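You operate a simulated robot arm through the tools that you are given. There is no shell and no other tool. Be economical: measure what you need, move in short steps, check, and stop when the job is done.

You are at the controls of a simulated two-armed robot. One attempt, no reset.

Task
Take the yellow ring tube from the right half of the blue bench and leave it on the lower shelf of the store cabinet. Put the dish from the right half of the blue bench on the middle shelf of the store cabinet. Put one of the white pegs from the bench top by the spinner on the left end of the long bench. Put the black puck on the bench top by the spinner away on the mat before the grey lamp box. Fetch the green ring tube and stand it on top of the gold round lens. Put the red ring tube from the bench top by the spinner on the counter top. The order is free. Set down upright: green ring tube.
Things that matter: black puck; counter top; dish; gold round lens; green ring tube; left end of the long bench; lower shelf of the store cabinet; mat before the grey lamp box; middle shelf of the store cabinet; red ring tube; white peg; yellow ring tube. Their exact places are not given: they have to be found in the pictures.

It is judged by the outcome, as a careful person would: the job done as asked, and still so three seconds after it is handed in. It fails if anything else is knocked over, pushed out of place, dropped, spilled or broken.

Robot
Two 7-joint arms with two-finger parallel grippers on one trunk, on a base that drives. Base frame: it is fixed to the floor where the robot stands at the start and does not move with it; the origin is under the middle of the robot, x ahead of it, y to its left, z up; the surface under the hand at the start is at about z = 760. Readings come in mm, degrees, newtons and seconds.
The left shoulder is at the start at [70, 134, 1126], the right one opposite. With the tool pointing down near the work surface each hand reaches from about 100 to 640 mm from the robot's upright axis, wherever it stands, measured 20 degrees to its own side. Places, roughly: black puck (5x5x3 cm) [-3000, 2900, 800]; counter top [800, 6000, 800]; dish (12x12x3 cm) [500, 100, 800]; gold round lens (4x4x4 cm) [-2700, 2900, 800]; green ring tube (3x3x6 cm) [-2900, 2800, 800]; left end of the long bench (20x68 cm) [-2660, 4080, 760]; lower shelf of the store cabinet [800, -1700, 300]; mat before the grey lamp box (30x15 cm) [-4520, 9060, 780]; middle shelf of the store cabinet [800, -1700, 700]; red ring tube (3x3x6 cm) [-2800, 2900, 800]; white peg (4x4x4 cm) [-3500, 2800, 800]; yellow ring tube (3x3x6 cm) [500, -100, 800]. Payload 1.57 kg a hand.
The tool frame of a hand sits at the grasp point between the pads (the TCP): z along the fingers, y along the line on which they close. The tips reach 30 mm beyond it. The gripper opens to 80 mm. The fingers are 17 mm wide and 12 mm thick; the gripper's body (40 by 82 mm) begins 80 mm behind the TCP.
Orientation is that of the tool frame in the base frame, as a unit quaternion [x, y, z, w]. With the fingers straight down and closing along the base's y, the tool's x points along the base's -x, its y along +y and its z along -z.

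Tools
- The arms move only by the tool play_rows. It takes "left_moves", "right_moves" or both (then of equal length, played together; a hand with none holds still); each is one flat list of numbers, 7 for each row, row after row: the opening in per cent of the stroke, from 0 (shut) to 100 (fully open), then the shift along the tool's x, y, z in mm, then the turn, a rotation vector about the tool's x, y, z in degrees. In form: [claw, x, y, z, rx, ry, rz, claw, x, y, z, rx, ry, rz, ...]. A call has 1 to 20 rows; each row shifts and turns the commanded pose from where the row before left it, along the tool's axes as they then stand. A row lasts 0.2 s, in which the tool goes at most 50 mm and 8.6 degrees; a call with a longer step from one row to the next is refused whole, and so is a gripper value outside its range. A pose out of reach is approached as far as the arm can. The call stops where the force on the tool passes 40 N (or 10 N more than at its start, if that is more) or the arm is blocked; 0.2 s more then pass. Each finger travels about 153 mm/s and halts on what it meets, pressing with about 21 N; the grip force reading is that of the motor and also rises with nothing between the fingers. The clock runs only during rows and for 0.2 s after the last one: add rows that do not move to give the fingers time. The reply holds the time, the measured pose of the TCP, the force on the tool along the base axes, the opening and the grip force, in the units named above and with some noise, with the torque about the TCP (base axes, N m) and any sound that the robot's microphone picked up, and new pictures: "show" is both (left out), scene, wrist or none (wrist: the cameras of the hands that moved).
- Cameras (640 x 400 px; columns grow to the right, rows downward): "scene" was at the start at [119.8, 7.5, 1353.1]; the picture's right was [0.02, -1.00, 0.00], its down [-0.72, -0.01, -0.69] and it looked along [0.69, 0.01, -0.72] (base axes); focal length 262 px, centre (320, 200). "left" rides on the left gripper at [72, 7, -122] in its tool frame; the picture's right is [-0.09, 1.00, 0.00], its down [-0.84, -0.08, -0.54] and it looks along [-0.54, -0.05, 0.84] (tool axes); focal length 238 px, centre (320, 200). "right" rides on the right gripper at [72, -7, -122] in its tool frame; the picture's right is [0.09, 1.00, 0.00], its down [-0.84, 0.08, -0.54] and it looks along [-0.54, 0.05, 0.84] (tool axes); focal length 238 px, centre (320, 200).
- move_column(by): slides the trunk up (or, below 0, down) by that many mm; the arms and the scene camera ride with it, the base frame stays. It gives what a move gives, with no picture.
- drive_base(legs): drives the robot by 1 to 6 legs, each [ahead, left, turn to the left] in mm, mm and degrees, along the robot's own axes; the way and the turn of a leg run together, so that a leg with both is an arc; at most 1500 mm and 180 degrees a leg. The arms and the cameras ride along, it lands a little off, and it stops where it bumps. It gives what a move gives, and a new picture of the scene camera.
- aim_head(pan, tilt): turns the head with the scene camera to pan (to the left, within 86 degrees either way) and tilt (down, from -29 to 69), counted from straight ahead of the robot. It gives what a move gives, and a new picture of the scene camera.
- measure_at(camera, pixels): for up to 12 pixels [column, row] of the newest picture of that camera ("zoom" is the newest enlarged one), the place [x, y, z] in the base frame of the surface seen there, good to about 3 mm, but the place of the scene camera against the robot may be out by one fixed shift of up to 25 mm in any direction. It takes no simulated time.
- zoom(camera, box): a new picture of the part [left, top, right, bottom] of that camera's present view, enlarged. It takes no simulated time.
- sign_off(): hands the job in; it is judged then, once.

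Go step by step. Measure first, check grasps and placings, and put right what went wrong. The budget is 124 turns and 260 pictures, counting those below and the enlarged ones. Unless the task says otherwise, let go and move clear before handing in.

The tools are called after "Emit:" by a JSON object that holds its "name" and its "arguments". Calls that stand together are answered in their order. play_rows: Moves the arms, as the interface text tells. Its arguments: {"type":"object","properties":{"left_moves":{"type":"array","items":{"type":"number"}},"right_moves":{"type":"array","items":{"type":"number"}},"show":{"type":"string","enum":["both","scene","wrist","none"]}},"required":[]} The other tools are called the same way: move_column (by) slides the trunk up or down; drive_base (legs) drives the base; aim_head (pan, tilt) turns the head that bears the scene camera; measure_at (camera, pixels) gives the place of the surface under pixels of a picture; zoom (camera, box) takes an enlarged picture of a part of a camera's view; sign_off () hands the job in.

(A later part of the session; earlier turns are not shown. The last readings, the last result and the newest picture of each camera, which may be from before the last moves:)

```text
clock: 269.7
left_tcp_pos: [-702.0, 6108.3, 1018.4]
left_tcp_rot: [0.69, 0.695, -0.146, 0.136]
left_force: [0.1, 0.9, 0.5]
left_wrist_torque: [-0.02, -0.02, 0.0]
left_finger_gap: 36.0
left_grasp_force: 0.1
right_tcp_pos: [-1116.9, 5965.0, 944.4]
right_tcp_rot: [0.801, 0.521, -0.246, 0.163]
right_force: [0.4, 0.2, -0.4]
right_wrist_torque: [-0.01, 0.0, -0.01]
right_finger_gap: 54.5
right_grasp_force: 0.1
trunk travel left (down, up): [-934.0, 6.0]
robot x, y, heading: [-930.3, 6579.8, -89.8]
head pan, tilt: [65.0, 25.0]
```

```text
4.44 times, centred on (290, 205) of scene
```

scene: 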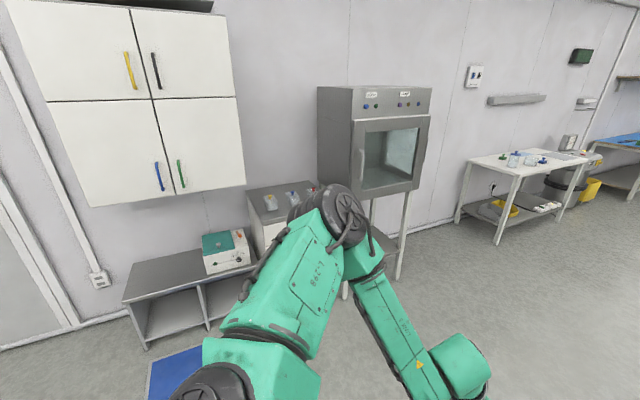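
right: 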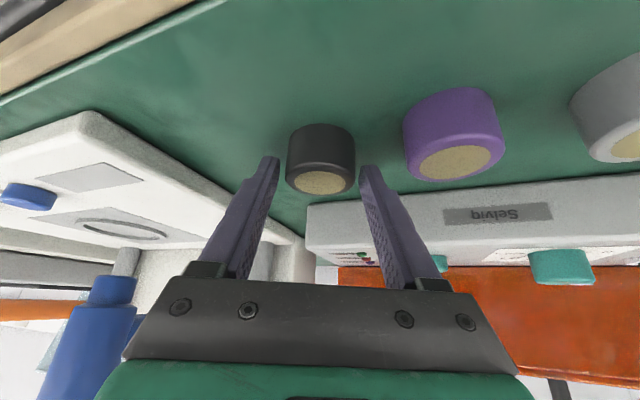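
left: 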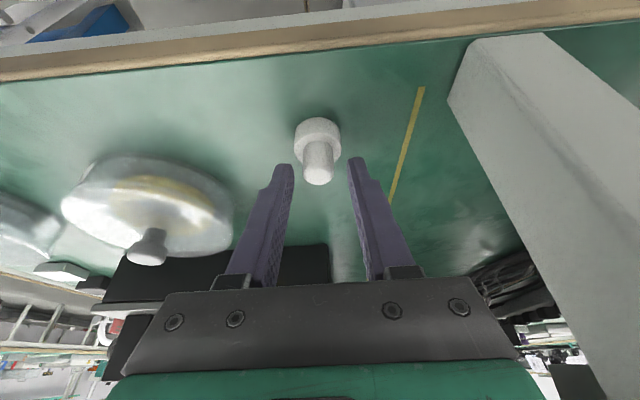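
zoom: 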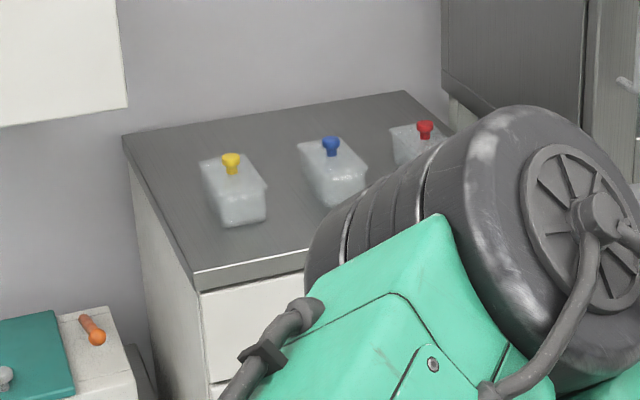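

The counter top is the grey cabinet top (z≈851, front edge x≈500, y≈6100). Next I return to the spot left of trolley 1, where the right hand reaches the green tube comfortably.

Emit:
{"name": "drive_base", "arguments": {"legs": [[1500, 0, 0], [1500, 0, 0], [1500, 0, 0], [440, 0, 0], [0, 0, 180], [0, 1500, 0]]}}

Emit:
{"name": "aim_head", "arguments": {"pan": 0, "tilt": 45}}

```text
clock: 307.8
left_tcp_pos: [-2633.1, 2129.0, 1018.4]
left_tcp_rot: [-0.69, 0.696, 0.135, 0.147]
left_force: [1.1, 0.4, 0.1]
left_wrist_torque: [0.01, 0.0, 0.02]
left_finger_gap: 36.1
left_grasp_force: 0.1
right_tcp_pos: [-2216.0, 2266.2, 944.8]
right_tcp_rot: [-0.516, 0.804, 0.163, 0.247]
right_force: [0.7, -0.5, -0.7]
right_wrist_torque: [0.03, 0.03, -0.01]
right_finger_gap: 54.5
right_grasp_force: 0.2
trunk travel left (down, up): [-934.0, 6.0]
robot x, y, heading: [-2412.0, 1657.2, 89.4]
head pan, tilt: [65.0, 25.0]
```

scene: 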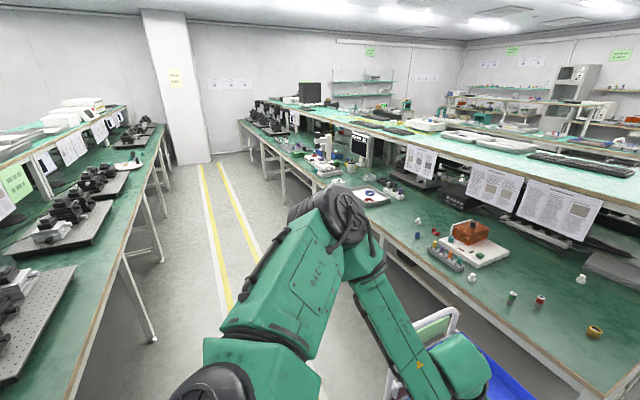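

```text
clock: 309.1
left_tcp_pos: [-2632.2, 2129.5, 1018.1]
left_tcp_rot: [-0.691, 0.695, 0.135, 0.146]
left_force: [0.3, 1.4, 0.0]
left_wrist_torque: [0.0, 0.02, -0.02]
left_finger_gap: 36.0
left_grasp_force: 0.0
right_tcp_pos: [-2217.5, 2265.5, 944.5]
right_tcp_rot: [-0.515, 0.805, 0.162, 0.246]
right_force: [0.3, -0.8, 0.3]
right_wrist_torque: [0.0, 0.01, 0.0]
right_finger_gap: 54.6
right_grasp_force: 0.0
trunk travel left (down, up): [-934.0, 6.0]
robot x, y, heading: [-2411.5, 1658.6, 89.4]
head pan, tilt: [0.0, 45.0]
```

scene: 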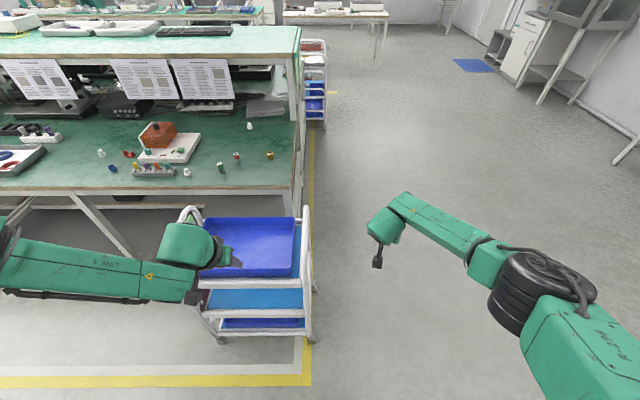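

Emit:
{"name": "drive_base", "arguments": {"legs": [[0, 890, 0], [640, 0, 0]]}}

```text
clock: 317.1
left_tcp_pos: [-3524.5, 2778.6, 1018.2]
left_tcp_rot: [-0.688, 0.697, 0.135, 0.147]
left_force: [-0.8, -0.2, -0.1]
left_wrist_torque: [0.05, -0.01, -0.01]
left_finger_gap: 36.1
left_grasp_force: 0.0
right_tcp_pos: [-3107.3, 2913.5, 946.3]
right_tcp_rot: [-0.513, 0.806, 0.162, 0.246]
right_force: [0.6, -0.2, 0.2]
right_wrist_torque: [-0.03, 0.0, 0.0]
right_finger_gap: 54.7
right_grasp_force: 0.0
trunk travel left (down, up): [-934.0, 6.0]
robot x, y, heading: [-3308.0, 2306.8, 89.2]
head pan, tilt: [0.0, 45.0]
```

scene: 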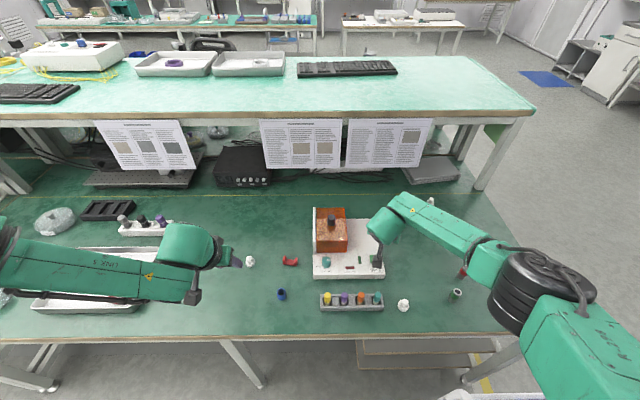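

Move the right hand across to above the green tube.

Emit:
{"name": "play_rows", "arguments": {"right_moves": [70, 6.1, -41.4, 5.1, 0, 0, 0, 70, 6.1, -41.4, 5.1, 0, 0, 0, 70, 6.1, -41.4, 5.1, 0, 0, 0, 70, 6.1, -41.4, 5.1, 0, 0, 0, 70, 6.1, -41.4, 5.1, 0, 0, 0, 70, 6.1, -41.4, 5.1, 0, 0, 0, 70, 0, 0, 0, 0, 0, 0], "show": "wrist"}}

```text
clock: 318.7
left_tcp_pos: [-3524.1, 2780.3, 1016.7]
left_tcp_rot: [-0.689, 0.697, 0.133, 0.147]
left_force: [0.3, -0.1, 0.0]
left_wrist_torque: [0.04, 0.0, 0.02]
left_finger_gap: 36.1
left_grasp_force: 0.0
right_tcp_pos: [-2887.7, 2799.0, 898.0]
right_tcp_rot: [-0.514, 0.806, 0.161, 0.247]
right_force: [0.3, 0.1, -1.0]
right_wrist_torque: [-0.01, -0.03, 0.0]
right_finger_gap: 56.0
right_grasp_force: 0.1
trunk travel left (down, up): [-934.0, 6.0]
robot x, y, heading: [-3306.4, 2306.8, 89.3]
head pan, tilt: [0.0, 45.0]
```

right: 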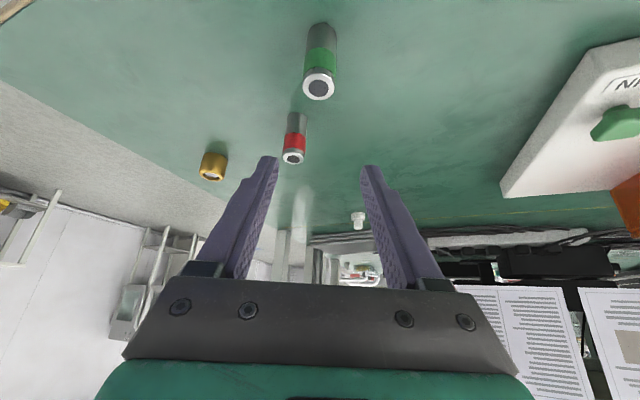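

Emit:
{"name": "measure_at", "arguments": {"camera": "right", "pixels": [[306, 86], [333, 86], [320, 75], [320, 99], [284, 156], [303, 156], [294, 151], [203, 172], [224, 175], [213, 177], [212, 180]]}}

Emit:
{"name": "zoom", "arguments": {"camera": "right", "box": [180, 10, 360, 190]}}

```text
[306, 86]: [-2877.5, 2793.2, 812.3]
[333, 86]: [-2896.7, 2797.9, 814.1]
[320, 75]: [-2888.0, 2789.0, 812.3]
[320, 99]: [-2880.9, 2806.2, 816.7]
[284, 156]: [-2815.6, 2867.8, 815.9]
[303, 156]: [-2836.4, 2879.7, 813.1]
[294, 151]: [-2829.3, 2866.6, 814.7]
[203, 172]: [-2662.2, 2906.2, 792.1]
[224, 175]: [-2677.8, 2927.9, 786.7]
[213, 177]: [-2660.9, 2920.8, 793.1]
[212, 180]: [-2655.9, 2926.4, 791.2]
```

```text
2.22 times, centred on (270, 100) of right
```

zoom: 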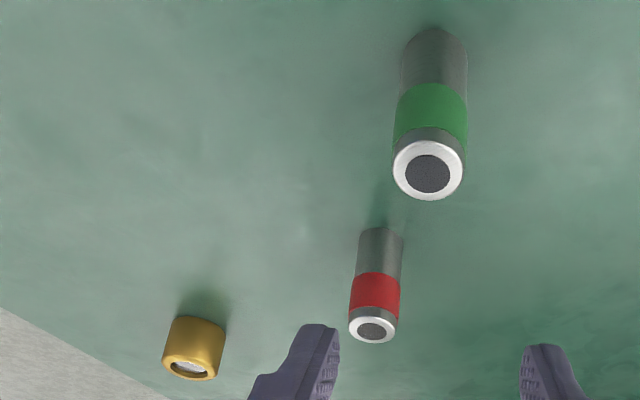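

Green centre ≈ (-2886,2797), top 814. Descend, close and lift.

Emit:
{"name": "play_rows", "arguments": {"right_moves": [70, 14.3, -0.6, 19.9, 0, 0, 0, 70, 14.3, -0.6, 19.9, 0, 0, 0, 70, 14.3, -0.6, 19.9, 0, 0, 0, 70, 14.3, -0.6, 19.9, 0, 0, 0, 70, 0, 0, 0, 0, 0, 0, 0, 0, 0, 0, 0, 0, 0, 0, 0, 0, 0, 0, 0, 0, 0, 0, 0, 0, 0, 0, 0], "show": "wrist"}}

```text
clock: 320.5
left_tcp_pos: [-3524.4, 2779.7, 1017.5]
left_tcp_rot: [-0.689, 0.697, 0.135, 0.147]
left_force: [-0.3, 0.5, -0.2]
left_wrist_torque: [0.01, 0.01, -0.02]
left_finger_gap: 36.1
left_grasp_force: 0.1
right_tcp_pos: [-2886.9, 2794.4, 800.6]
right_tcp_rot: [-0.514, 0.806, 0.162, 0.246]
right_force: [0.9, 0.1, 0.5]
right_wrist_torque: [0.01, -0.04, 0.0]
right_finger_gap: 23.4
right_grasp_force: 21.0
trunk travel left (down, up): [-934.0, 6.0]
robot x, y, heading: [-3306.2, 2307.6, 89.3]
head pan, tilt: [0.0, 45.0]
```

right: 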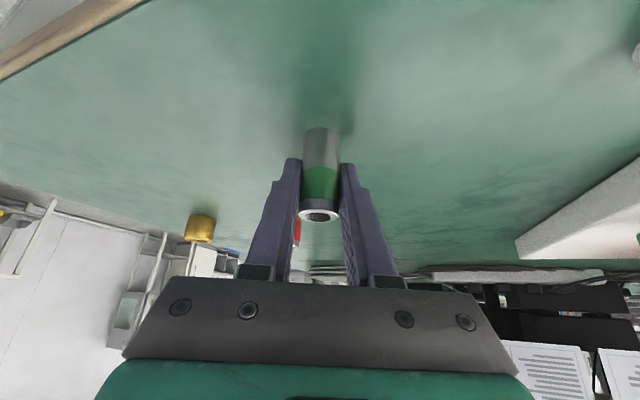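

Green tube is gripped (23.4 mm). Lift 150 mm by the arm, back out, and drive to the east end.

Emit:
{"name": "play_rows", "arguments": {"right_moves": [0, -21.5, 0, -30.7, 0, 0, 0, 0, -21.5, 0, -30.7, 0, 0, 0, 0, -21.5, 0, -30.7, 0, 0, 0, 0, -21.5, 0, -30.7, 0, 0, 0, 0, 0, 0, 0, 0, 0, 0], "show": "none"}}

Emit:
{"name": "drive_base", "arguments": {"legs": [[-670, 0, 0], [0, -1000, 0], [0, -800, 0], [1200, 0, 0], [0, 0, 90.5]]}}

Emit:
{"name": "play_rows", "arguments": {"right_moves": [0, 0, 0, 0, -3.5, 0, -5, 0, 0, 0, 0, -3.5, 0, -5, 0, 0, 0, 0, -3.5, 0, -5, 0, 0, 0, 0, -3.5, 0, -5, 0, 0, 45, 0, 0, 0, 0, 0, 0, 45, 0, 0, 0, 0, 0, 0, 45, 0, 0, 0, 0, 0, 0, 45, 0, 0, 0, 0, 0, 0, 45, 0, 0, 0, 0, 0, 0, 45, 0, 0, 0, 0, 0, 0, 45, 0, 0, 0, 0, 0, 0, 40, 0, 0, 0, 0, 0, 0, 0, 0, 0, 0, 0], "show": "wrist"}}

```text
clock: 321.7
left_tcp_pos: [-3525.5, 2779.7, 1018.7]
left_tcp_rot: [-0.689, 0.697, 0.135, 0.147]
left_force: [0.2, 0.4, -0.2]
left_wrist_torque: [0.0, -0.02, -0.01]
left_finger_gap: 35.8
left_grasp_force: 0.1
right_tcp_pos: [-2885.0, 2796.5, 949.2]
right_tcp_rot: [-0.513, 0.806, 0.161, 0.247]
right_force: [-0.2, 0.0, -1.2]
right_wrist_torque: [0.0, 0.02, 0.02]
right_finger_gap: 23.2
right_grasp_force: 21.1
trunk travel left (down, up): [-934.0, 6.0]
robot x, y, heading: [-3307.7, 2304.2, 89.2]
head pan, tilt: [0.0, 45.0]
```

```text
clock: 343.5
left_tcp_pos: [-1968.3, 2582.3, 1019.0]
left_tcp_rot: [0.98, -0.002, -0.199, -0.008]
left_force: [-0.7, 0.0, 0.1]
left_wrist_torque: [-0.04, 0.04, -0.01]
left_finger_gap: 36.0
left_grasp_force: 0.0
right_tcp_pos: [-1991.1, 3221.8, 948.1]
right_tcp_rot: [0.934, -0.203, -0.289, -0.059]
right_force: [-0.2, 0.3, -0.2]
right_wrist_torque: [0.01, -0.02, 0.0]
right_finger_gap: 23.2
right_grasp_force: 21.0
trunk travel left (down, up): [-934.0, 6.0]
robot x, y, heading: [-1497.9, 2804.9, 179.7]
head pan, tilt: [0.0, 45.0]
```

scene: 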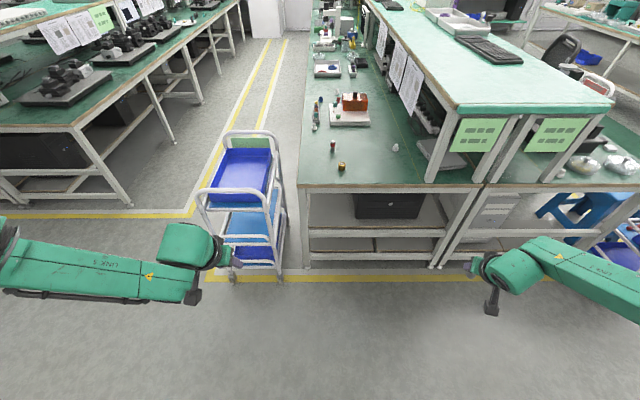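

```text
clock: 346.3
left_tcp_pos: [-1968.3, 2582.4, 1017.8]
left_tcp_rot: [0.98, -0.002, -0.199, -0.008]
left_force: [0.0, 0.5, 1.0]
left_wrist_torque: [-0.02, -0.03, -0.03]
left_finger_gap: 36.0
left_grasp_force: 0.0
right_tcp_pos: [-2009.2, 2847.5, 948.9]
right_tcp_rot: [0.954, -0.027, -0.297, 0.0]
right_force: [-0.8, -0.4, -0.7]
right_wrist_torque: [-0.03, 0.0, 0.01]
right_finger_gap: 23.0
right_grasp_force: 21.2
right hand out of reach, approached as far as the arm can: row 4
trunk travel left (down, up): [-934.0, 6.0]
robot x, y, heading: [-1494.9, 2803.6, 179.7]
head pan, tilt: [0.0, 45.0]
```

right: 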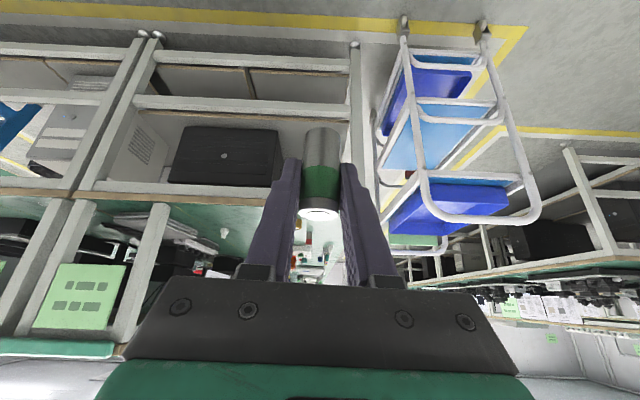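

Emit:
{"name": "drive_base", "arguments": {"legs": [[0, -64, 0], [600, 0, 0]]}}

Emit:
{"name": "zoom", "arguments": {"camera": "right", "box": [160, 60, 480, 260]}}

```text
clock: 350.3
left_tcp_pos: [-2570.8, 2649.7, 1018.5]
left_tcp_rot: [0.98, -0.001, -0.199, -0.008]
left_force: [0.3, -0.3, 0.2]
left_wrist_torque: [0.02, -0.02, -0.03]
left_finger_gap: 35.8
left_grasp_force: 0.0
right_tcp_pos: [-2610.6, 2915.6, 948.9]
right_tcp_rot: [0.954, -0.026, -0.297, -0.001]
right_force: [0.9, -0.1, -0.9]
right_wrist_torque: [-0.01, 0.0, 0.03]
right_finger_gap: 23.2
right_grasp_force: 21.1
trunk travel left (down, up): [-934.0, 6.0]
robot x, y, heading: [-2098.6, 2873.4, 179.7]
head pan, tilt: [0.0, 45.0]
```

scene: 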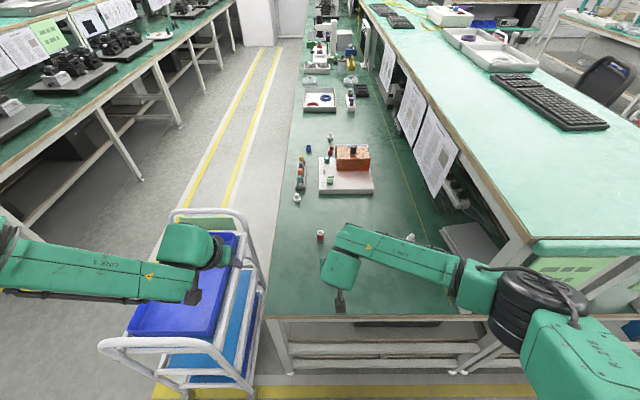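

```text
2.00 times, centred on (320, 160) of right
```

zoom: 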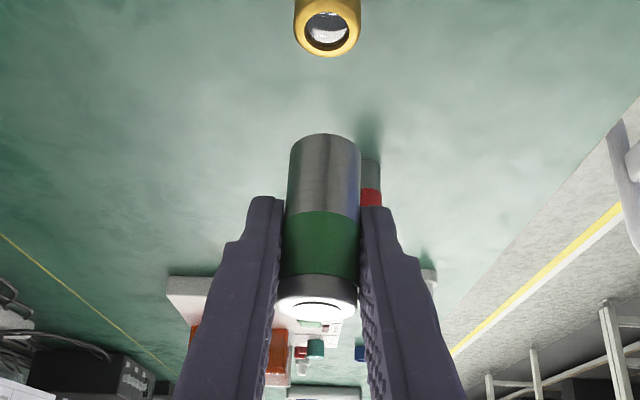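

Emit:
{"name": "zoom", "arguments": {"camera": "right", "box": [270, 30, 380, 110]}}

Emit:
{"name": "measure_at", "arguments": {"camera": "zoom", "pixels": [[320, 200], [318, 230]]}}

```text
5.00 times, centred on (325, 70) of right
```

zoom: 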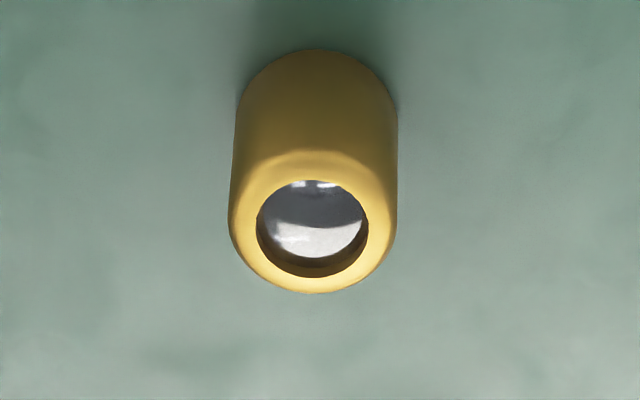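

```text
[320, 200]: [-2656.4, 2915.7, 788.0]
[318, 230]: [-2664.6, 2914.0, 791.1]
```

Emit:
{"name": "measure_at", "arguments": {"camera": "zoom", "pixels": [[240, 225], [388, 225], [312, 160], [312, 288], [260, 228], [366, 228], [312, 182], [312, 272], [312, 240], [235, 200], [394, 200]]}}

```text
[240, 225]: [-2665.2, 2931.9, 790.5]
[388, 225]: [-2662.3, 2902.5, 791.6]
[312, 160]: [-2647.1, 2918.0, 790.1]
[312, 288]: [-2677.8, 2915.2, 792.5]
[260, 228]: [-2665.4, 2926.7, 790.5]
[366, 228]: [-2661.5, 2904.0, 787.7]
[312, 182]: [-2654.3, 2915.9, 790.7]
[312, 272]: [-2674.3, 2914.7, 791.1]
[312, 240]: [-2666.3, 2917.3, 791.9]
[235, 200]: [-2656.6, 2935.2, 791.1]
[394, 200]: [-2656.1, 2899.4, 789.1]
```

Lens centre ≈ (-2663.5,2916.5), top ≈ 791.5. Now I measure the held tube itself to know its offset from the TCP.

Emit:
{"name": "zoom", "arguments": {"camera": "right", "box": [280, 110, 360, 230]}}

```text
3.33 times, centred on (320, 170) of right
```

zoom: 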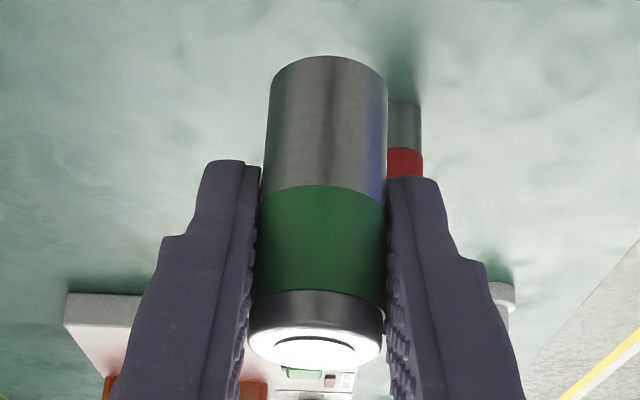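

Emit:
{"name": "measure_at", "arguments": {"camera": "zoom", "pixels": [[315, 332], [315, 364], [315, 325], [326, 60], [326, 100], [322, 150], [318, 230], [315, 290], [326, 66]]}}

```text
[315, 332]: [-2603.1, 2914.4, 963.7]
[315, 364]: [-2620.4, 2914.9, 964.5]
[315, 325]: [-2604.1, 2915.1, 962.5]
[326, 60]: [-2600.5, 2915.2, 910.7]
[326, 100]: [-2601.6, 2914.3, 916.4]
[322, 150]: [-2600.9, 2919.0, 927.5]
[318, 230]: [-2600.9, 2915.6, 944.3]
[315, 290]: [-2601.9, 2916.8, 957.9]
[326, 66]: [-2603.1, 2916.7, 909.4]
```

The held tube is vertical, centre ≈ (-2612.7,2915.5), bottom 909. Shift 51 mm ahead with the arm and lower most of the way.

Emit:
{"name": "play_rows", "arguments": {"right_moves": [0, -20.8, 0.9, 14.6, 0, 0, 0, 0, -20.8, 0.9, 14.6, 0, 0, 0, 0, 0, 0, 0, 0, 0, 0], "show": "none"}}

Emit:
{"name": "move_column", "arguments": {"by": -100}}

Emit:
{"name": "zoom", "arguments": {"camera": "right", "box": [260, 80, 380, 230]}}

Emit:
{"name": "measure_at", "arguments": {"camera": "zoom", "pixels": [[320, 150], [320, 200], [320, 130], [320, 110], [320, 100], [320, 90], [270, 95], [370, 95]]}}

```text
clock: 351.1
left_tcp_pos: [-2571.8, 2650.6, 1019.0]
left_tcp_rot: [0.98, -0.001, -0.198, -0.007]
left_force: [0.2, -1.3, 0.6]
left_wrist_torque: [0.02, -0.02, 0.03]
left_finger_gap: 36.0
left_grasp_force: 0.1
right_tcp_pos: [-2661.1, 2915.3, 949.1]
right_tcp_rot: [0.955, -0.027, -0.296, 0.0]
right_force: [0.6, -0.1, -0.4]
right_wrist_torque: [-0.01, -0.01, -0.01]
right_finger_gap: 23.0
right_grasp_force: 21.3
trunk travel left (down, up): [-934.0, 6.0]
robot x, y, heading: [-2101.6, 2871.5, 179.6]
head pan, tilt: [0.0, 45.0]
```

```text
clock: 352.5
left_tcp_pos: [-2570.8, 2649.9, 917.1]
left_tcp_rot: [0.98, -0.002, -0.199, -0.008]
left_force: [-0.7, -0.4, -0.2]
left_wrist_torque: [-0.01, 0.0, 0.03]
left_finger_gap: 36.1
left_grasp_force: 0.0
right_tcp_pos: [-2661.2, 2916.8, 849.2]
right_tcp_rot: [0.955, -0.027, -0.297, 0.0]
right_force: [-0.4, 0.3, -0.5]
right_wrist_torque: [0.02, 0.0, 0.02]
right_finger_gap: 23.4
right_grasp_force: 20.7
trunk travel left (down, up): [-834.0, 106.0]
robot x, y, heading: [-2097.1, 2869.1, 179.7]
head pan, tilt: [0.0, 45.0]
```

```text
2.67 times, centred on (320, 155) of right
```

zoom: 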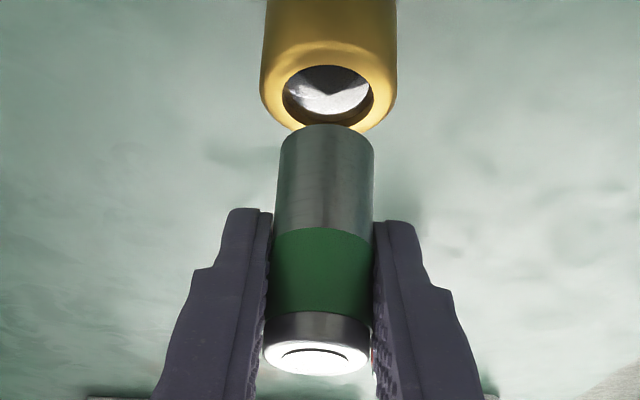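

```text
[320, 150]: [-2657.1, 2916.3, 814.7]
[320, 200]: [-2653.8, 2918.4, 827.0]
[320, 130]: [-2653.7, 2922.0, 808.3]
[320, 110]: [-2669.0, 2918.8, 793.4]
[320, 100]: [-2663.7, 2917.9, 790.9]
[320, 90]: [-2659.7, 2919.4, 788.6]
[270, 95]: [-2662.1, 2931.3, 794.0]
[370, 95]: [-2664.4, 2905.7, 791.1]
```

Emit:
{"name": "measure_at", "arguments": {"camera": "zoom", "pixels": [[266, 85], [393, 85], [280, 92], [376, 92], [329, 67], [329, 52], [300, 128], [352, 128], [280, 170], [372, 170], [326, 170], [300, 120]]}}

```text
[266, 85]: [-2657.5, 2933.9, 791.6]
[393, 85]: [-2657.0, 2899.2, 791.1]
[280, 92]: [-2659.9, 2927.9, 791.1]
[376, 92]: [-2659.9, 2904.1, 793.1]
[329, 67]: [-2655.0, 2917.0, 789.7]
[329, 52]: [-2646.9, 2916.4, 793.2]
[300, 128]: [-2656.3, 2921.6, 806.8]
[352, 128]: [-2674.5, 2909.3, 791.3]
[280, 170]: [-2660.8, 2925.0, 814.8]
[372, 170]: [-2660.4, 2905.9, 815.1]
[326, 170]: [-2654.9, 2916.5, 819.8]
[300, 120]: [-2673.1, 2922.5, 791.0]
```

Tube and lens are aligned within ~2 mm. Lower to near contact, then in small steps watching the force.

Emit:
{"name": "move_column", "arguments": {"by": -15}}

Emit:
{"name": "move_column", "arguments": {"by": -2}}

Emit:
{"name": "zoom", "arguments": {"camera": "right", "box": [260, 80, 380, 230]}}

```text
clock: 353.1
left_tcp_pos: [-2571.3, 2651.5, 903.6]
left_tcp_rot: [0.98, -0.002, -0.199, -0.007]
left_force: [-0.3, 0.3, 0.4]
left_wrist_torque: [0.01, 0.0, -0.05]
left_finger_gap: 36.1
left_grasp_force: 0.1
right_tcp_pos: [-2661.9, 2916.3, 833.3]
right_tcp_rot: [0.955, -0.026, -0.296, -0.001]
right_force: [0.3, 0.2, -0.7]
right_wrist_torque: [0.0, 0.0, -0.02]
right_finger_gap: 22.8
right_grasp_force: 21.1
trunk travel left (down, up): [-819.0, 121.0]
robot x, y, heading: [-2102.8, 2867.1, 179.7]
head pan, tilt: [0.0, 45.0]
```

```text
clock: 353.6
left_tcp_pos: [-2570.7, 2651.3, 901.8]
left_tcp_rot: [0.98, -0.001, -0.2, -0.008]
left_force: [0.2, -0.5, 0.4]
left_wrist_torque: [0.02, 0.01, -0.03]
left_finger_gap: 36.1
left_grasp_force: 0.1
right_tcp_pos: [-2661.5, 2915.1, 832.7]
right_tcp_rot: [0.954, -0.026, -0.298, 0.0]
right_force: [-0.7, 1.3, 8.1]
right_wrist_torque: [0.13, 0.0, -0.02]
right_finger_gap: 23.3
right_grasp_force: 20.9
trunk travel left (down, up): [-817.0, 123.0]
robot x, y, heading: [-2097.7, 2871.7, 179.7]
head pan, tilt: [0.0, 45.0]
```

```text
2.67 times, centred on (320, 155) of right
```

zoom: 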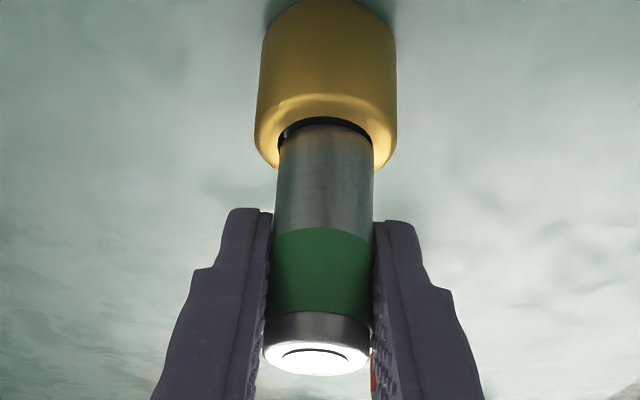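

It touches (8 N), but a sliver of bore shows on the near side: the tube sits ~2 mm too far ahead. Raise 3 mm, shift back 2 mm, and touch again.

Emit:
{"name": "move_column", "arguments": {"by": 3}}

Emit:
{"name": "play_rows", "arguments": {"right_moves": [0, 1.64, 0, -1.15, 0, 0, 0, 0, 0, 0, 0, 0, 0, 0], "show": "none"}}

Emit:
{"name": "move_column", "arguments": {"by": -3}}

Emit:
{"name": "zoom", "arguments": {"camera": "right", "box": [280, 90, 360, 150]}}

```text
clock: 354.1
left_tcp_pos: [-2571.1, 2651.3, 904.2]
left_tcp_rot: [0.98, -0.002, -0.199, -0.008]
left_force: [-0.1, -0.4, -0.1]
left_wrist_torque: [0.02, -0.01, 0.01]
left_finger_gap: 36.2
left_grasp_force: 0.0
right_tcp_pos: [-2661.4, 2916.5, 833.2]
right_tcp_rot: [0.955, -0.026, -0.296, -0.001]
right_force: [0.4, -0.4, -0.7]
right_wrist_torque: [0.0, 0.02, 0.02]
right_finger_gap: 23.4
right_grasp_force: 21.3
trunk travel left (down, up): [-820.0, 120.0]
robot x, y, heading: [-2099.7, 2867.0, 179.6]
head pan, tilt: [0.0, 45.0]
```

```text
clock: 354.7
left_tcp_pos: [-2571.8, 2650.8, 903.6]
left_tcp_rot: [0.98, -0.001, -0.199, -0.008]
left_force: [-0.5, -0.6, 0.0]
left_wrist_torque: [-0.03, 0.01, -0.01]
left_finger_gap: 35.8
left_grasp_force: 0.0
right_tcp_pos: [-2659.5, 2916.5, 833.8]
right_tcp_rot: [0.955, -0.026, -0.297, -0.001]
right_force: [0.0, -0.4, -0.5]
right_wrist_torque: [-0.02, 0.0, 0.04]
right_finger_gap: 23.5
right_grasp_force: 21.3
trunk travel left (down, up): [-820.0, 120.0]
robot x, y, heading: [-2101.5, 2872.3, 179.6]
head pan, tilt: [0.0, 45.0]
```

```text
clock: 355.2
left_tcp_pos: [-2569.7, 2650.6, 900.9]
left_tcp_rot: [0.98, -0.001, -0.199, -0.008]
left_force: [-0.3, -0.3, -0.4]
left_wrist_torque: [0.01, 0.0, 0.02]
left_finger_gap: 36.1
left_grasp_force: 0.1
right_tcp_pos: [-2660.4, 2917.2, 832.8]
right_tcp_rot: [0.954, -0.026, -0.299, 0.0]
right_force: [0.3, 0.7, 7.6]
right_wrist_torque: [0.11, 0.08, -0.01]
right_finger_gap: 23.5
right_grasp_force: 20.8
trunk travel left (down, up): [-817.0, 123.0]
robot x, y, heading: [-2099.2, 2870.5, 179.4]
head pan, tilt: [0.0, 45.0]
```

```text
6.67 times, centred on (320, 120) of right
```

zoom: 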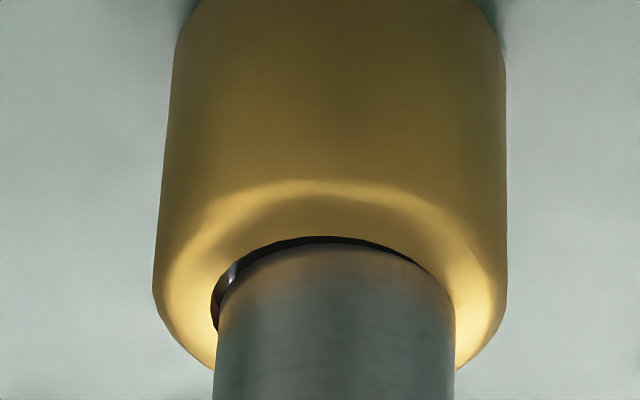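

Contact again at rim height; the picture shows the tube still ~1 mm ahead and 0.5 mm toward -y of centre. One more fine correction, then lower further to see whether it seats.

Emit:
{"name": "move_column", "arguments": {"by": 3}}

Emit:
{"name": "play_rows", "arguments": {"right_moves": [0, 0.95, -0.5, -0.65, 0, 0, 0, 0, 0, 0, 0, 0, 0, 0], "show": "none"}}

Emit:
{"name": "move_column", "arguments": {"by": -4}}

Emit:
{"name": "zoom", "arguments": {"camera": "right", "box": [280, 90, 360, 150]}}

```text
clock: 355.8
left_tcp_pos: [-2571.8, 2649.8, 903.5]
left_tcp_rot: [0.98, 0.0, -0.198, -0.007]
left_force: [-0.1, 0.0, -0.7]
left_wrist_torque: [0.01, 0.0, -0.01]
left_finger_gap: 36.1
left_grasp_force: 0.0
right_tcp_pos: [-2659.6, 2916.5, 833.4]
right_tcp_rot: [0.955, -0.026, -0.296, -0.001]
right_force: [0.5, -0.5, -0.8]
right_wrist_torque: [0.01, -0.04, 0.02]
right_finger_gap: 23.2
right_grasp_force: 21.0
trunk travel left (down, up): [-820.0, 120.0]
robot x, y, heading: [-2104.0, 2873.8, 179.9]
head pan, tilt: [0.0, 45.0]
```

```text
clock: 356.4
left_tcp_pos: [-2572.5, 2650.0, 903.3]
left_tcp_rot: [0.98, -0.002, -0.198, -0.008]
left_force: [-0.1, 0.9, -0.8]
left_wrist_torque: [0.0, 0.01, 0.02]
left_finger_gap: 35.6
left_grasp_force: 0.0
right_tcp_pos: [-2657.9, 2917.4, 834.4]
right_tcp_rot: [0.955, -0.026, -0.297, -0.001]
right_force: [-1.2, -0.3, -1.0]
right_wrist_torque: [0.01, 0.01, 0.0]
right_finger_gap: 23.3
right_grasp_force: 20.7
trunk travel left (down, up): [-820.0, 120.0]
robot x, y, heading: [-2095.6, 2874.7, 179.7]
head pan, tilt: [0.0, 45.0]
```

```text
clock: 356.9
left_tcp_pos: [-2571.2, 2649.7, 900.6]
left_tcp_rot: [0.98, -0.002, -0.2, -0.008]
left_force: [0.1, -0.3, -0.8]
left_wrist_torque: [0.03, -0.02, -0.03]
left_finger_gap: 35.8
left_grasp_force: 0.1
right_tcp_pos: [-2658.1, 2917.4, 832.9]
right_tcp_rot: [0.954, -0.027, -0.298, 0.0]
right_force: [-0.8, 1.2, 12.3]
right_wrist_torque: [0.11, 0.0, 0.03]
right_finger_gap: 23.6
right_grasp_force: 21.6
trunk travel left (down, up): [-816.0, 124.0]
robot x, y, heading: [-2096.8, 2870.2, 179.3]
head pan, tilt: [0.0, 45.0]
```

```text
6.67 times, centred on (320, 120) of right
```

zoom: 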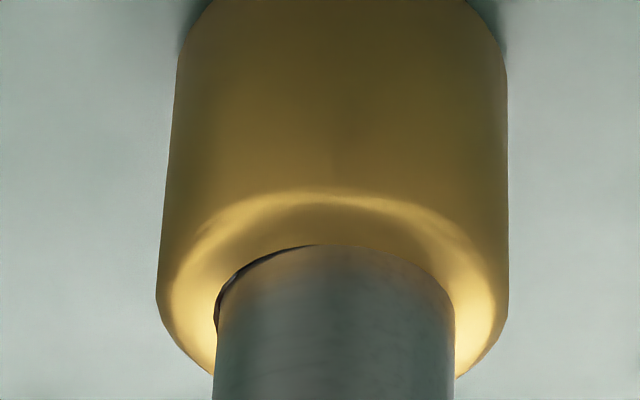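

Firmly supported and centred now. Relieve 1 mm, open gently, and inspect.

Emit:
{"name": "move_column", "arguments": {"by": 1}}

Emit:
{"name": "play_rows", "arguments": {"right_moves": [34, 0, 0, 0, 0, 0, 0, 45, 0, 0, 0, 0, 0, 0, 55, 0, 0, 0, 0, 0, 0, 55, 0, 0, 0, 0, 0, 0], "show": "wrist"}}

```text
clock: 357.4
left_tcp_pos: [-2569.0, 2649.9, 902.2]
left_tcp_rot: [0.98, -0.001, -0.199, -0.009]
left_force: [0.8, -0.1, 0.7]
left_wrist_torque: [0.04, 0.01, 0.02]
left_finger_gap: 36.0
left_grasp_force: 0.0
right_tcp_pos: [-2658.0, 2917.6, 831.8]
right_tcp_rot: [0.954, -0.026, -0.299, 0.0]
right_force: [-2.8, -0.5, 10.5]
right_wrist_torque: [0.08, 0.21, 0.01]
right_finger_gap: 23.1
right_grasp_force: 20.5
trunk travel left (down, up): [-817.0, 123.0]
robot x, y, heading: [-2102.8, 2867.4, 179.9]
head pan, tilt: [0.0, 45.0]
```

```text
clock: 358.4
left_tcp_pos: [-2572.2, 2650.0, 901.3]
left_tcp_rot: [0.98, -0.001, -0.198, -0.007]
left_force: [0.1, -0.2, -0.2]
left_wrist_torque: [-0.02, 0.01, -0.01]
left_finger_gap: 36.1
left_grasp_force: 0.0
right_tcp_pos: [-2657.5, 2916.3, 831.6]
right_tcp_rot: [0.955, -0.026, -0.296, 0.0]
right_force: [-0.2, 0.9, -0.1]
right_wrist_torque: [0.01, 0.0, 0.0]
right_finger_gap: 43.7
right_grasp_force: 0.1
trunk travel left (down, up): [-817.0, 123.0]
robot x, y, heading: [-2099.5, 2875.2, 179.8]
head pan, tilt: [0.0, 45.0]
```

right: 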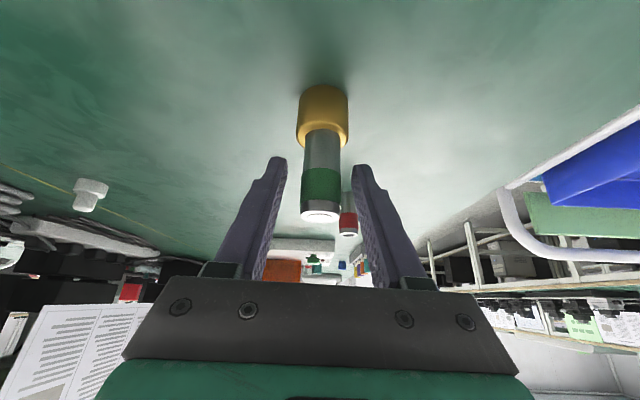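

It stands upright on the lens. Raise straight up and check.

Emit:
{"name": "move_column", "arguments": {"by": 120}}

Emit:
{"name": "play_rows", "arguments": {"right_moves": [70, 0, 0, 0, 0, 0, 0], "show": "wrist"}}

Emit:
{"name": "measure_at", "arguments": {"camera": "right", "pixels": [[325, 50], [325, 70], [325, 95], [350, 150], [348, 160], [340, 150], [360, 150]]}}

```text
clock: 359.9
left_tcp_pos: [-2571.1, 2650.6, 1020.3]
left_tcp_rot: [0.98, -0.002, -0.198, -0.007]
left_force: [-0.7, -0.1, 0.7]
left_wrist_torque: [-0.01, -0.01, -0.02]
left_finger_gap: 36.0
left_grasp_force: 0.1
right_tcp_pos: [-2658.6, 2916.3, 951.6]
right_tcp_rot: [0.955, -0.025, -0.297, -0.001]
right_force: [-0.3, -0.4, 0.1]
right_wrist_torque: [-0.01, -0.03, 0.0]
right_finger_gap: 44.0
right_grasp_force: 0.0
trunk travel left (down, up): [-937.0, 3.0]
robot x, y, heading: [-2096.2, 2871.6, 179.9]
head pan, tilt: [0.0, 45.0]
```

```text
clock: 360.3
left_tcp_pos: [-2571.8, 2650.2, 1020.7]
left_tcp_rot: [0.98, -0.002, -0.199, -0.008]
left_force: [-1.2, -0.2, 0.4]
left_wrist_torque: [0.0, 0.02, 0.0]
left_finger_gap: 36.2
left_grasp_force: 0.1
right_tcp_pos: [-2658.6, 2916.9, 950.8]
right_tcp_rot: [0.955, -0.026, -0.296, -0.001]
right_force: [0.4, 0.4, 0.9]
right_wrist_torque: [0.0, -0.01, 0.02]
right_finger_gap: 56.0
right_grasp_force: 0.1
trunk travel left (down, up): [-937.0, 3.0]
robot x, y, heading: [-2098.8, 2869.6, 179.8]
head pan, tilt: [0.0, 45.0]
```

right: 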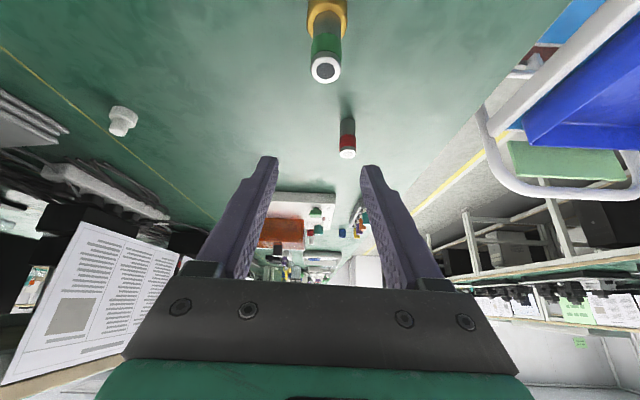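

```text
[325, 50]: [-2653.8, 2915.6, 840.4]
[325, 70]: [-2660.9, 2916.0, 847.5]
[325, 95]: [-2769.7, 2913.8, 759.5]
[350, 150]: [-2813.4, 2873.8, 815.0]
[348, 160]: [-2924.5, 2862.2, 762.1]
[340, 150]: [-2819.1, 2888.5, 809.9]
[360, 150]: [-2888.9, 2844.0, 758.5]
```

Green stands with top 847 at (-2661,2916). Next the red tube at ≈(-2827,2874): drive 90 mm nearer, yaw the hand 17° clockwise so it keeps clear of the green tube.

Emit:
{"name": "drive_base", "arguments": {"legs": [[90, 0, 0]]}}

Emit:
{"name": "play_rows", "arguments": {"right_moves": [60, 0, 0, 0, 3.25, 0, 4.65, 60, 0, 0, 0, 3.25, 0, 4.65, 60, 0, 0, 0, 3.25, 0, 4.65, 60, 0, 0, 0, 0, 0, 0], "show": "wrist"}}

Emit:
{"name": "measure_at", "arguments": {"camera": "right", "pixels": [[320, 100], [320, 60]]}}

```text
clock: 361.4
left_tcp_pos: [-2655.7, 2651.0, 1023.1]
left_tcp_rot: [0.979, -0.003, -0.202, -0.008]
left_force: [0.6, 0.0, 0.8]
left_wrist_torque: [-0.02, 0.01, -0.02]
left_finger_gap: 36.1
left_grasp_force: 0.0
right_tcp_pos: [-2742.9, 2916.2, 953.4]
right_tcp_rot: [0.954, -0.027, -0.299, 0.0]
right_force: [0.5, -0.3, 0.0]
right_wrist_torque: [0.03, 0.03, -0.01]
right_finger_gap: 55.9
right_grasp_force: 0.1
trunk travel left (down, up): [-937.0, 3.0]
robot x, y, heading: [-2185.0, 2872.2, 180.1]
head pan, tilt: [0.0, 45.0]
```

scene: 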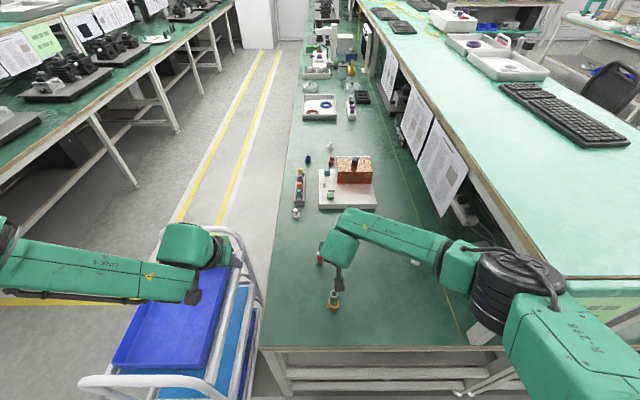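

```text
clock: 362.4
left_tcp_pos: [-2660.6, 2651.0, 1020.3]
left_tcp_rot: [0.98, -0.004, -0.199, -0.008]
left_force: [-0.6, 0.1, 0.3]
left_wrist_torque: [0.01, -0.02, 0.02]
left_finger_gap: 36.0
left_grasp_force: 0.0
right_tcp_pos: [-2748.7, 2916.9, 950.9]
right_tcp_rot: [0.941, -0.167, -0.29, -0.045]
right_force: [0.0, 0.5, 0.0]
right_wrist_torque: [-0.01, -0.01, 0.0]
right_finger_gap: 48.2
right_grasp_force: 0.0
trunk travel left (down, up): [-937.0, 3.0]
robot x, y, heading: [-2187.7, 2870.6, 179.6]
head pan, tilt: [0.0, 45.0]
```

right: 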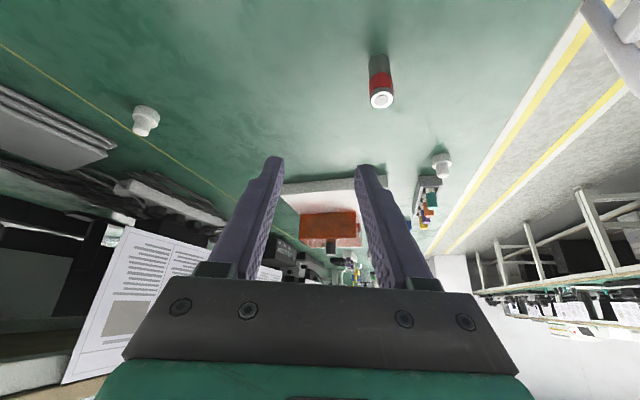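

```text
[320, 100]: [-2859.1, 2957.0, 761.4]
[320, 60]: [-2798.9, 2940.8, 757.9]
```

Emit:
{"name": "measure_at", "arguments": {"camera": "right", "pixels": [[371, 100], [391, 98], [381, 92], [381, 107], [379, 60]]}}

```text
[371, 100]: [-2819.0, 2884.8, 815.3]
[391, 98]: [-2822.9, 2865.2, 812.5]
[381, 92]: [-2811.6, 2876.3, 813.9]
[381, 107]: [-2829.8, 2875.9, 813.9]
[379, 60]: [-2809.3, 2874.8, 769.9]
```

Red centre ≈ (-2821,2875). Move over it and descend.

Emit:
{"name": "play_rows", "arguments": {"right_moves": [60, -21.9, 32.1, 15.3, 0, 0, 0, 60, -21.9, 32.1, 15.3, 0, 0, 0, 60, 0, 0, 0, 0, 0, 0, 60, 21.65, 0, 30.9, 0, 0, 0, 60, 21.65, 0, 30.9, 0, 0, 0, 60, 0, 0, 0, 0, 0, 0], "show": "both"}}

```text
clock: 363.8
left_tcp_pos: [-2660.2, 2652.4, 1021.9]
left_tcp_rot: [0.98, -0.003, -0.198, -0.007]
left_force: [0.3, -0.6, 0.3]
left_wrist_torque: [-0.01, 0.0, 0.0]
left_finger_gap: 36.1
left_grasp_force: 0.0
right_tcp_pos: [-2770.7, 2895.1, 903.7]
right_tcp_rot: [0.941, -0.167, -0.29, -0.044]
right_force: [0.0, -0.6, 0.0]
right_wrist_torque: [-0.01, 0.01, 0.01]
right_finger_gap: 47.7
right_grasp_force: 0.1
right hand out of reach, approached as far as the arm can: row 2, 4, 5
trunk travel left (down, up): [-937.0, 3.0]
robot x, y, heading: [-2190.0, 2870.5, 179.4]
head pan, tilt: [0.0, 45.0]
```

scene: 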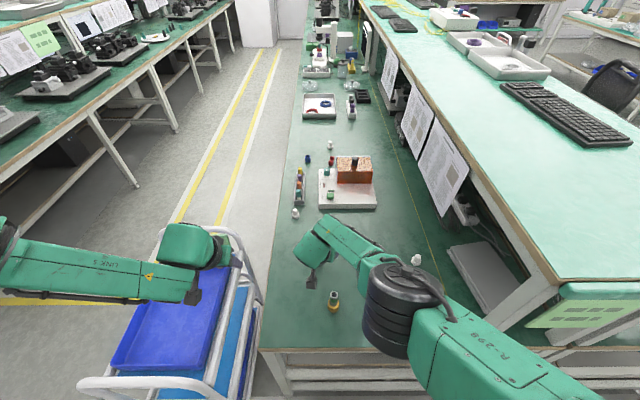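
right: 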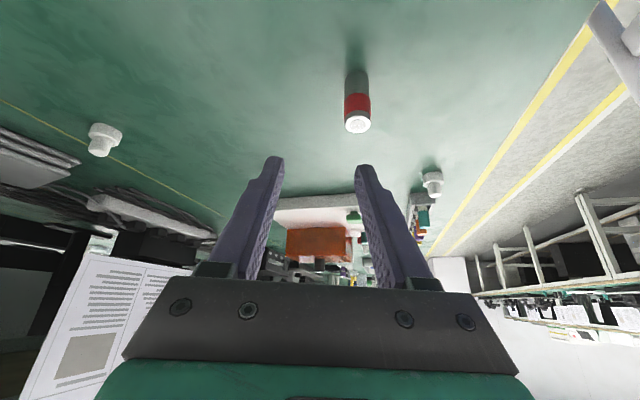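

Reach is limited because the shoulder is so high. I raise both hands with the arms and lower the trunk by the same amount.

Emit:
{"name": "play_rows", "arguments": {"right_moves": [60, -18.7, 0, -26.6, 0, 0, 0, 60, -18.7, 0, -26.6, 0, 0, 0, 60, -18.7, 0, -26.6, 0, 0, 0, 60, -18.7, 0, -26.6, 0, 0, 0, 60, -18.7, 0, -26.6, 0, 0, 0, 60, 0, 0, 0, 0, 0, 0], "left_moves": [45, -15.6, 0, -36.8, 0, 0, 0, 45, -15.6, 0, -36.8, 0, 0, 0, 45, -15.6, 0, -36.8, 0, 0, 0, 45, -15.6, 0, -36.8, 0, 0, 0, 45, -15.6, 0, -36.8, 0, 0, 0, 45, 0, 0, 0, 0, 0, 0], "show": "none"}}

Emit:
{"name": "move_column", "arguments": {"by": -180}}

```text
clock: 365.2
left_tcp_pos: [-2661.2, 2647.0, 1220.3]
left_tcp_rot: [0.98, -0.003, -0.199, -0.009]
left_force: [0.2, 0.3, 0.6]
left_wrist_torque: [-0.01, -0.01, 0.02]
left_finger_gap: 35.9
left_grasp_force: 0.0
right_tcp_pos: [-2774.3, 2896.3, 1066.5]
right_tcp_rot: [0.941, -0.167, -0.292, -0.046]
right_force: [0.5, -0.6, -0.5]
right_wrist_torque: [0.01, 0.03, 0.02]
right_finger_gap: 48.0
right_grasp_force: 0.0
trunk travel left (down, up): [-937.0, 3.0]
robot x, y, heading: [-2188.3, 2871.3, 179.7]
head pan, tilt: [0.0, 45.0]
```

```text
clock: 367.2
left_tcp_pos: [-2662.4, 2647.6, 1039.5]
left_tcp_rot: [0.98, -0.002, -0.198, -0.008]
left_force: [-0.7, 0.2, -0.1]
left_wrist_torque: [0.02, 0.02, 0.0]
left_finger_gap: 36.2
left_grasp_force: 0.0
right_tcp_pos: [-2773.6, 2896.4, 887.4]
right_tcp_rot: [0.941, -0.168, -0.291, -0.045]
right_force: [0.1, 0.7, 0.4]
right_wrist_torque: [-0.02, -0.01, 0.01]
right_finger_gap: 48.1
right_grasp_force: 0.1
trunk travel left (down, up): [-757.0, 183.0]
robot x, y, heading: [-2187.5, 2870.9, 179.7]
head pan, tilt: [0.0, 45.0]
```

Emit:
{"name": "play_rows", "arguments": {"right_moves": [60, -15.2, 18.2, 10.6, 0, 0, 0, 60, -15.2, 18.2, 10.6, 0, 0, 0, 60, 0, 0, 0, 0, 0, 0, 60, 8, 0, 11.5, 0, 0, 0, 60, 0, 0, 0, 0, 0, 0], "show": "wrist"}}

```text
clock: 368.4
left_tcp_pos: [-2661.1, 2647.8, 1040.4]
left_tcp_rot: [0.98, -0.002, -0.198, -0.008]
left_force: [0.3, -0.1, -0.4]
left_wrist_torque: [-0.04, 0.0, 0.01]
left_finger_gap: 35.8
left_grasp_force: 0.1
right_tcp_pos: [-2822.2, 2873.1, 872.7]
right_tcp_rot: [0.941, -0.166, -0.292, -0.045]
right_force: [0.5, 0.3, -0.1]
right_wrist_torque: [0.01, 0.03, -0.02]
right_finger_gap: 47.8
right_grasp_force: 0.1
trunk travel left (down, up): [-757.0, 183.0]
robot x, y, heading: [-2187.5, 2867.7, 179.7]
head pan, tilt: [0.0, 45.0]
```

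right: 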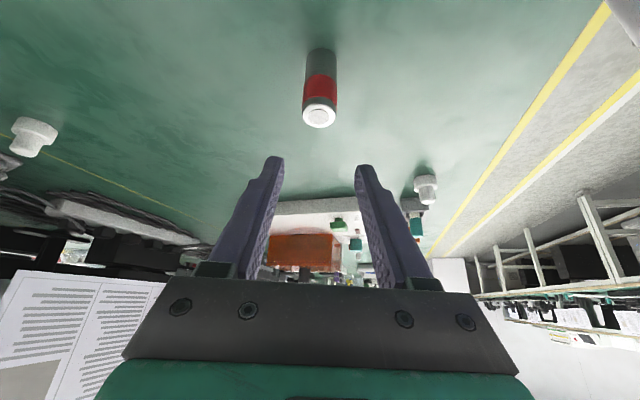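

Aligned; descend the rest and close.

Emit:
{"name": "play_rows", "arguments": {"right_moves": [60, 13.9, 0, 19.9, 0, 0, 0, 60, 13.9, 0, 19.9, 0, 0, 0, 60, 13.9, 0, 19.9, 0, 0, 0, 60, 0, 0, 0, 0, 0, 0, 0, 0, 0, 0, 0, 0, 0, 0, 0, 0, 0, 0, 0, 0, 0, 0, 0, 0, 0, 0, 0], "show": "wrist"}}

```text
clock: 370.0
left_tcp_pos: [-2660.8, 2647.6, 1040.0]
left_tcp_rot: [0.98, -0.003, -0.198, -0.009]
left_force: [-0.5, -0.5, 0.3]
left_wrist_torque: [-0.01, -0.02, 0.01]
left_finger_gap: 36.2
left_grasp_force: 0.1
right_tcp_pos: [-2820.8, 2872.4, 836.9]
right_tcp_rot: [0.941, -0.168, -0.291, -0.046]
right_force: [0.3, -0.9, 0.0]
right_wrist_torque: [-0.01, -0.01, 0.03]
right_finger_gap: 22.5
right_grasp_force: 20.6
right hand out of reach, approached as far as the arm can: row 2, 3
trunk travel left (down, up): [-757.0, 183.0]
robot x, y, heading: [-2187.1, 2872.2, 179.6]
head pan, tilt: [0.0, 45.0]
```

right: 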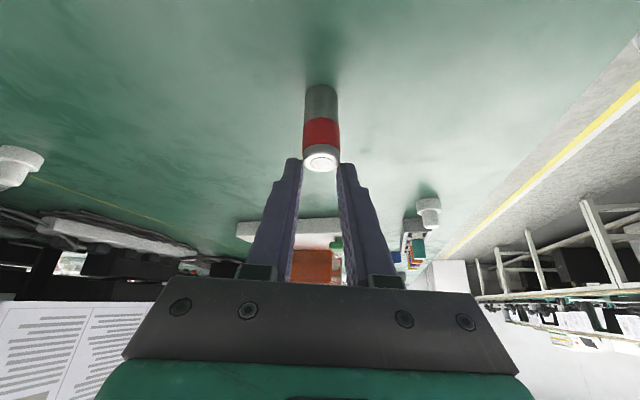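

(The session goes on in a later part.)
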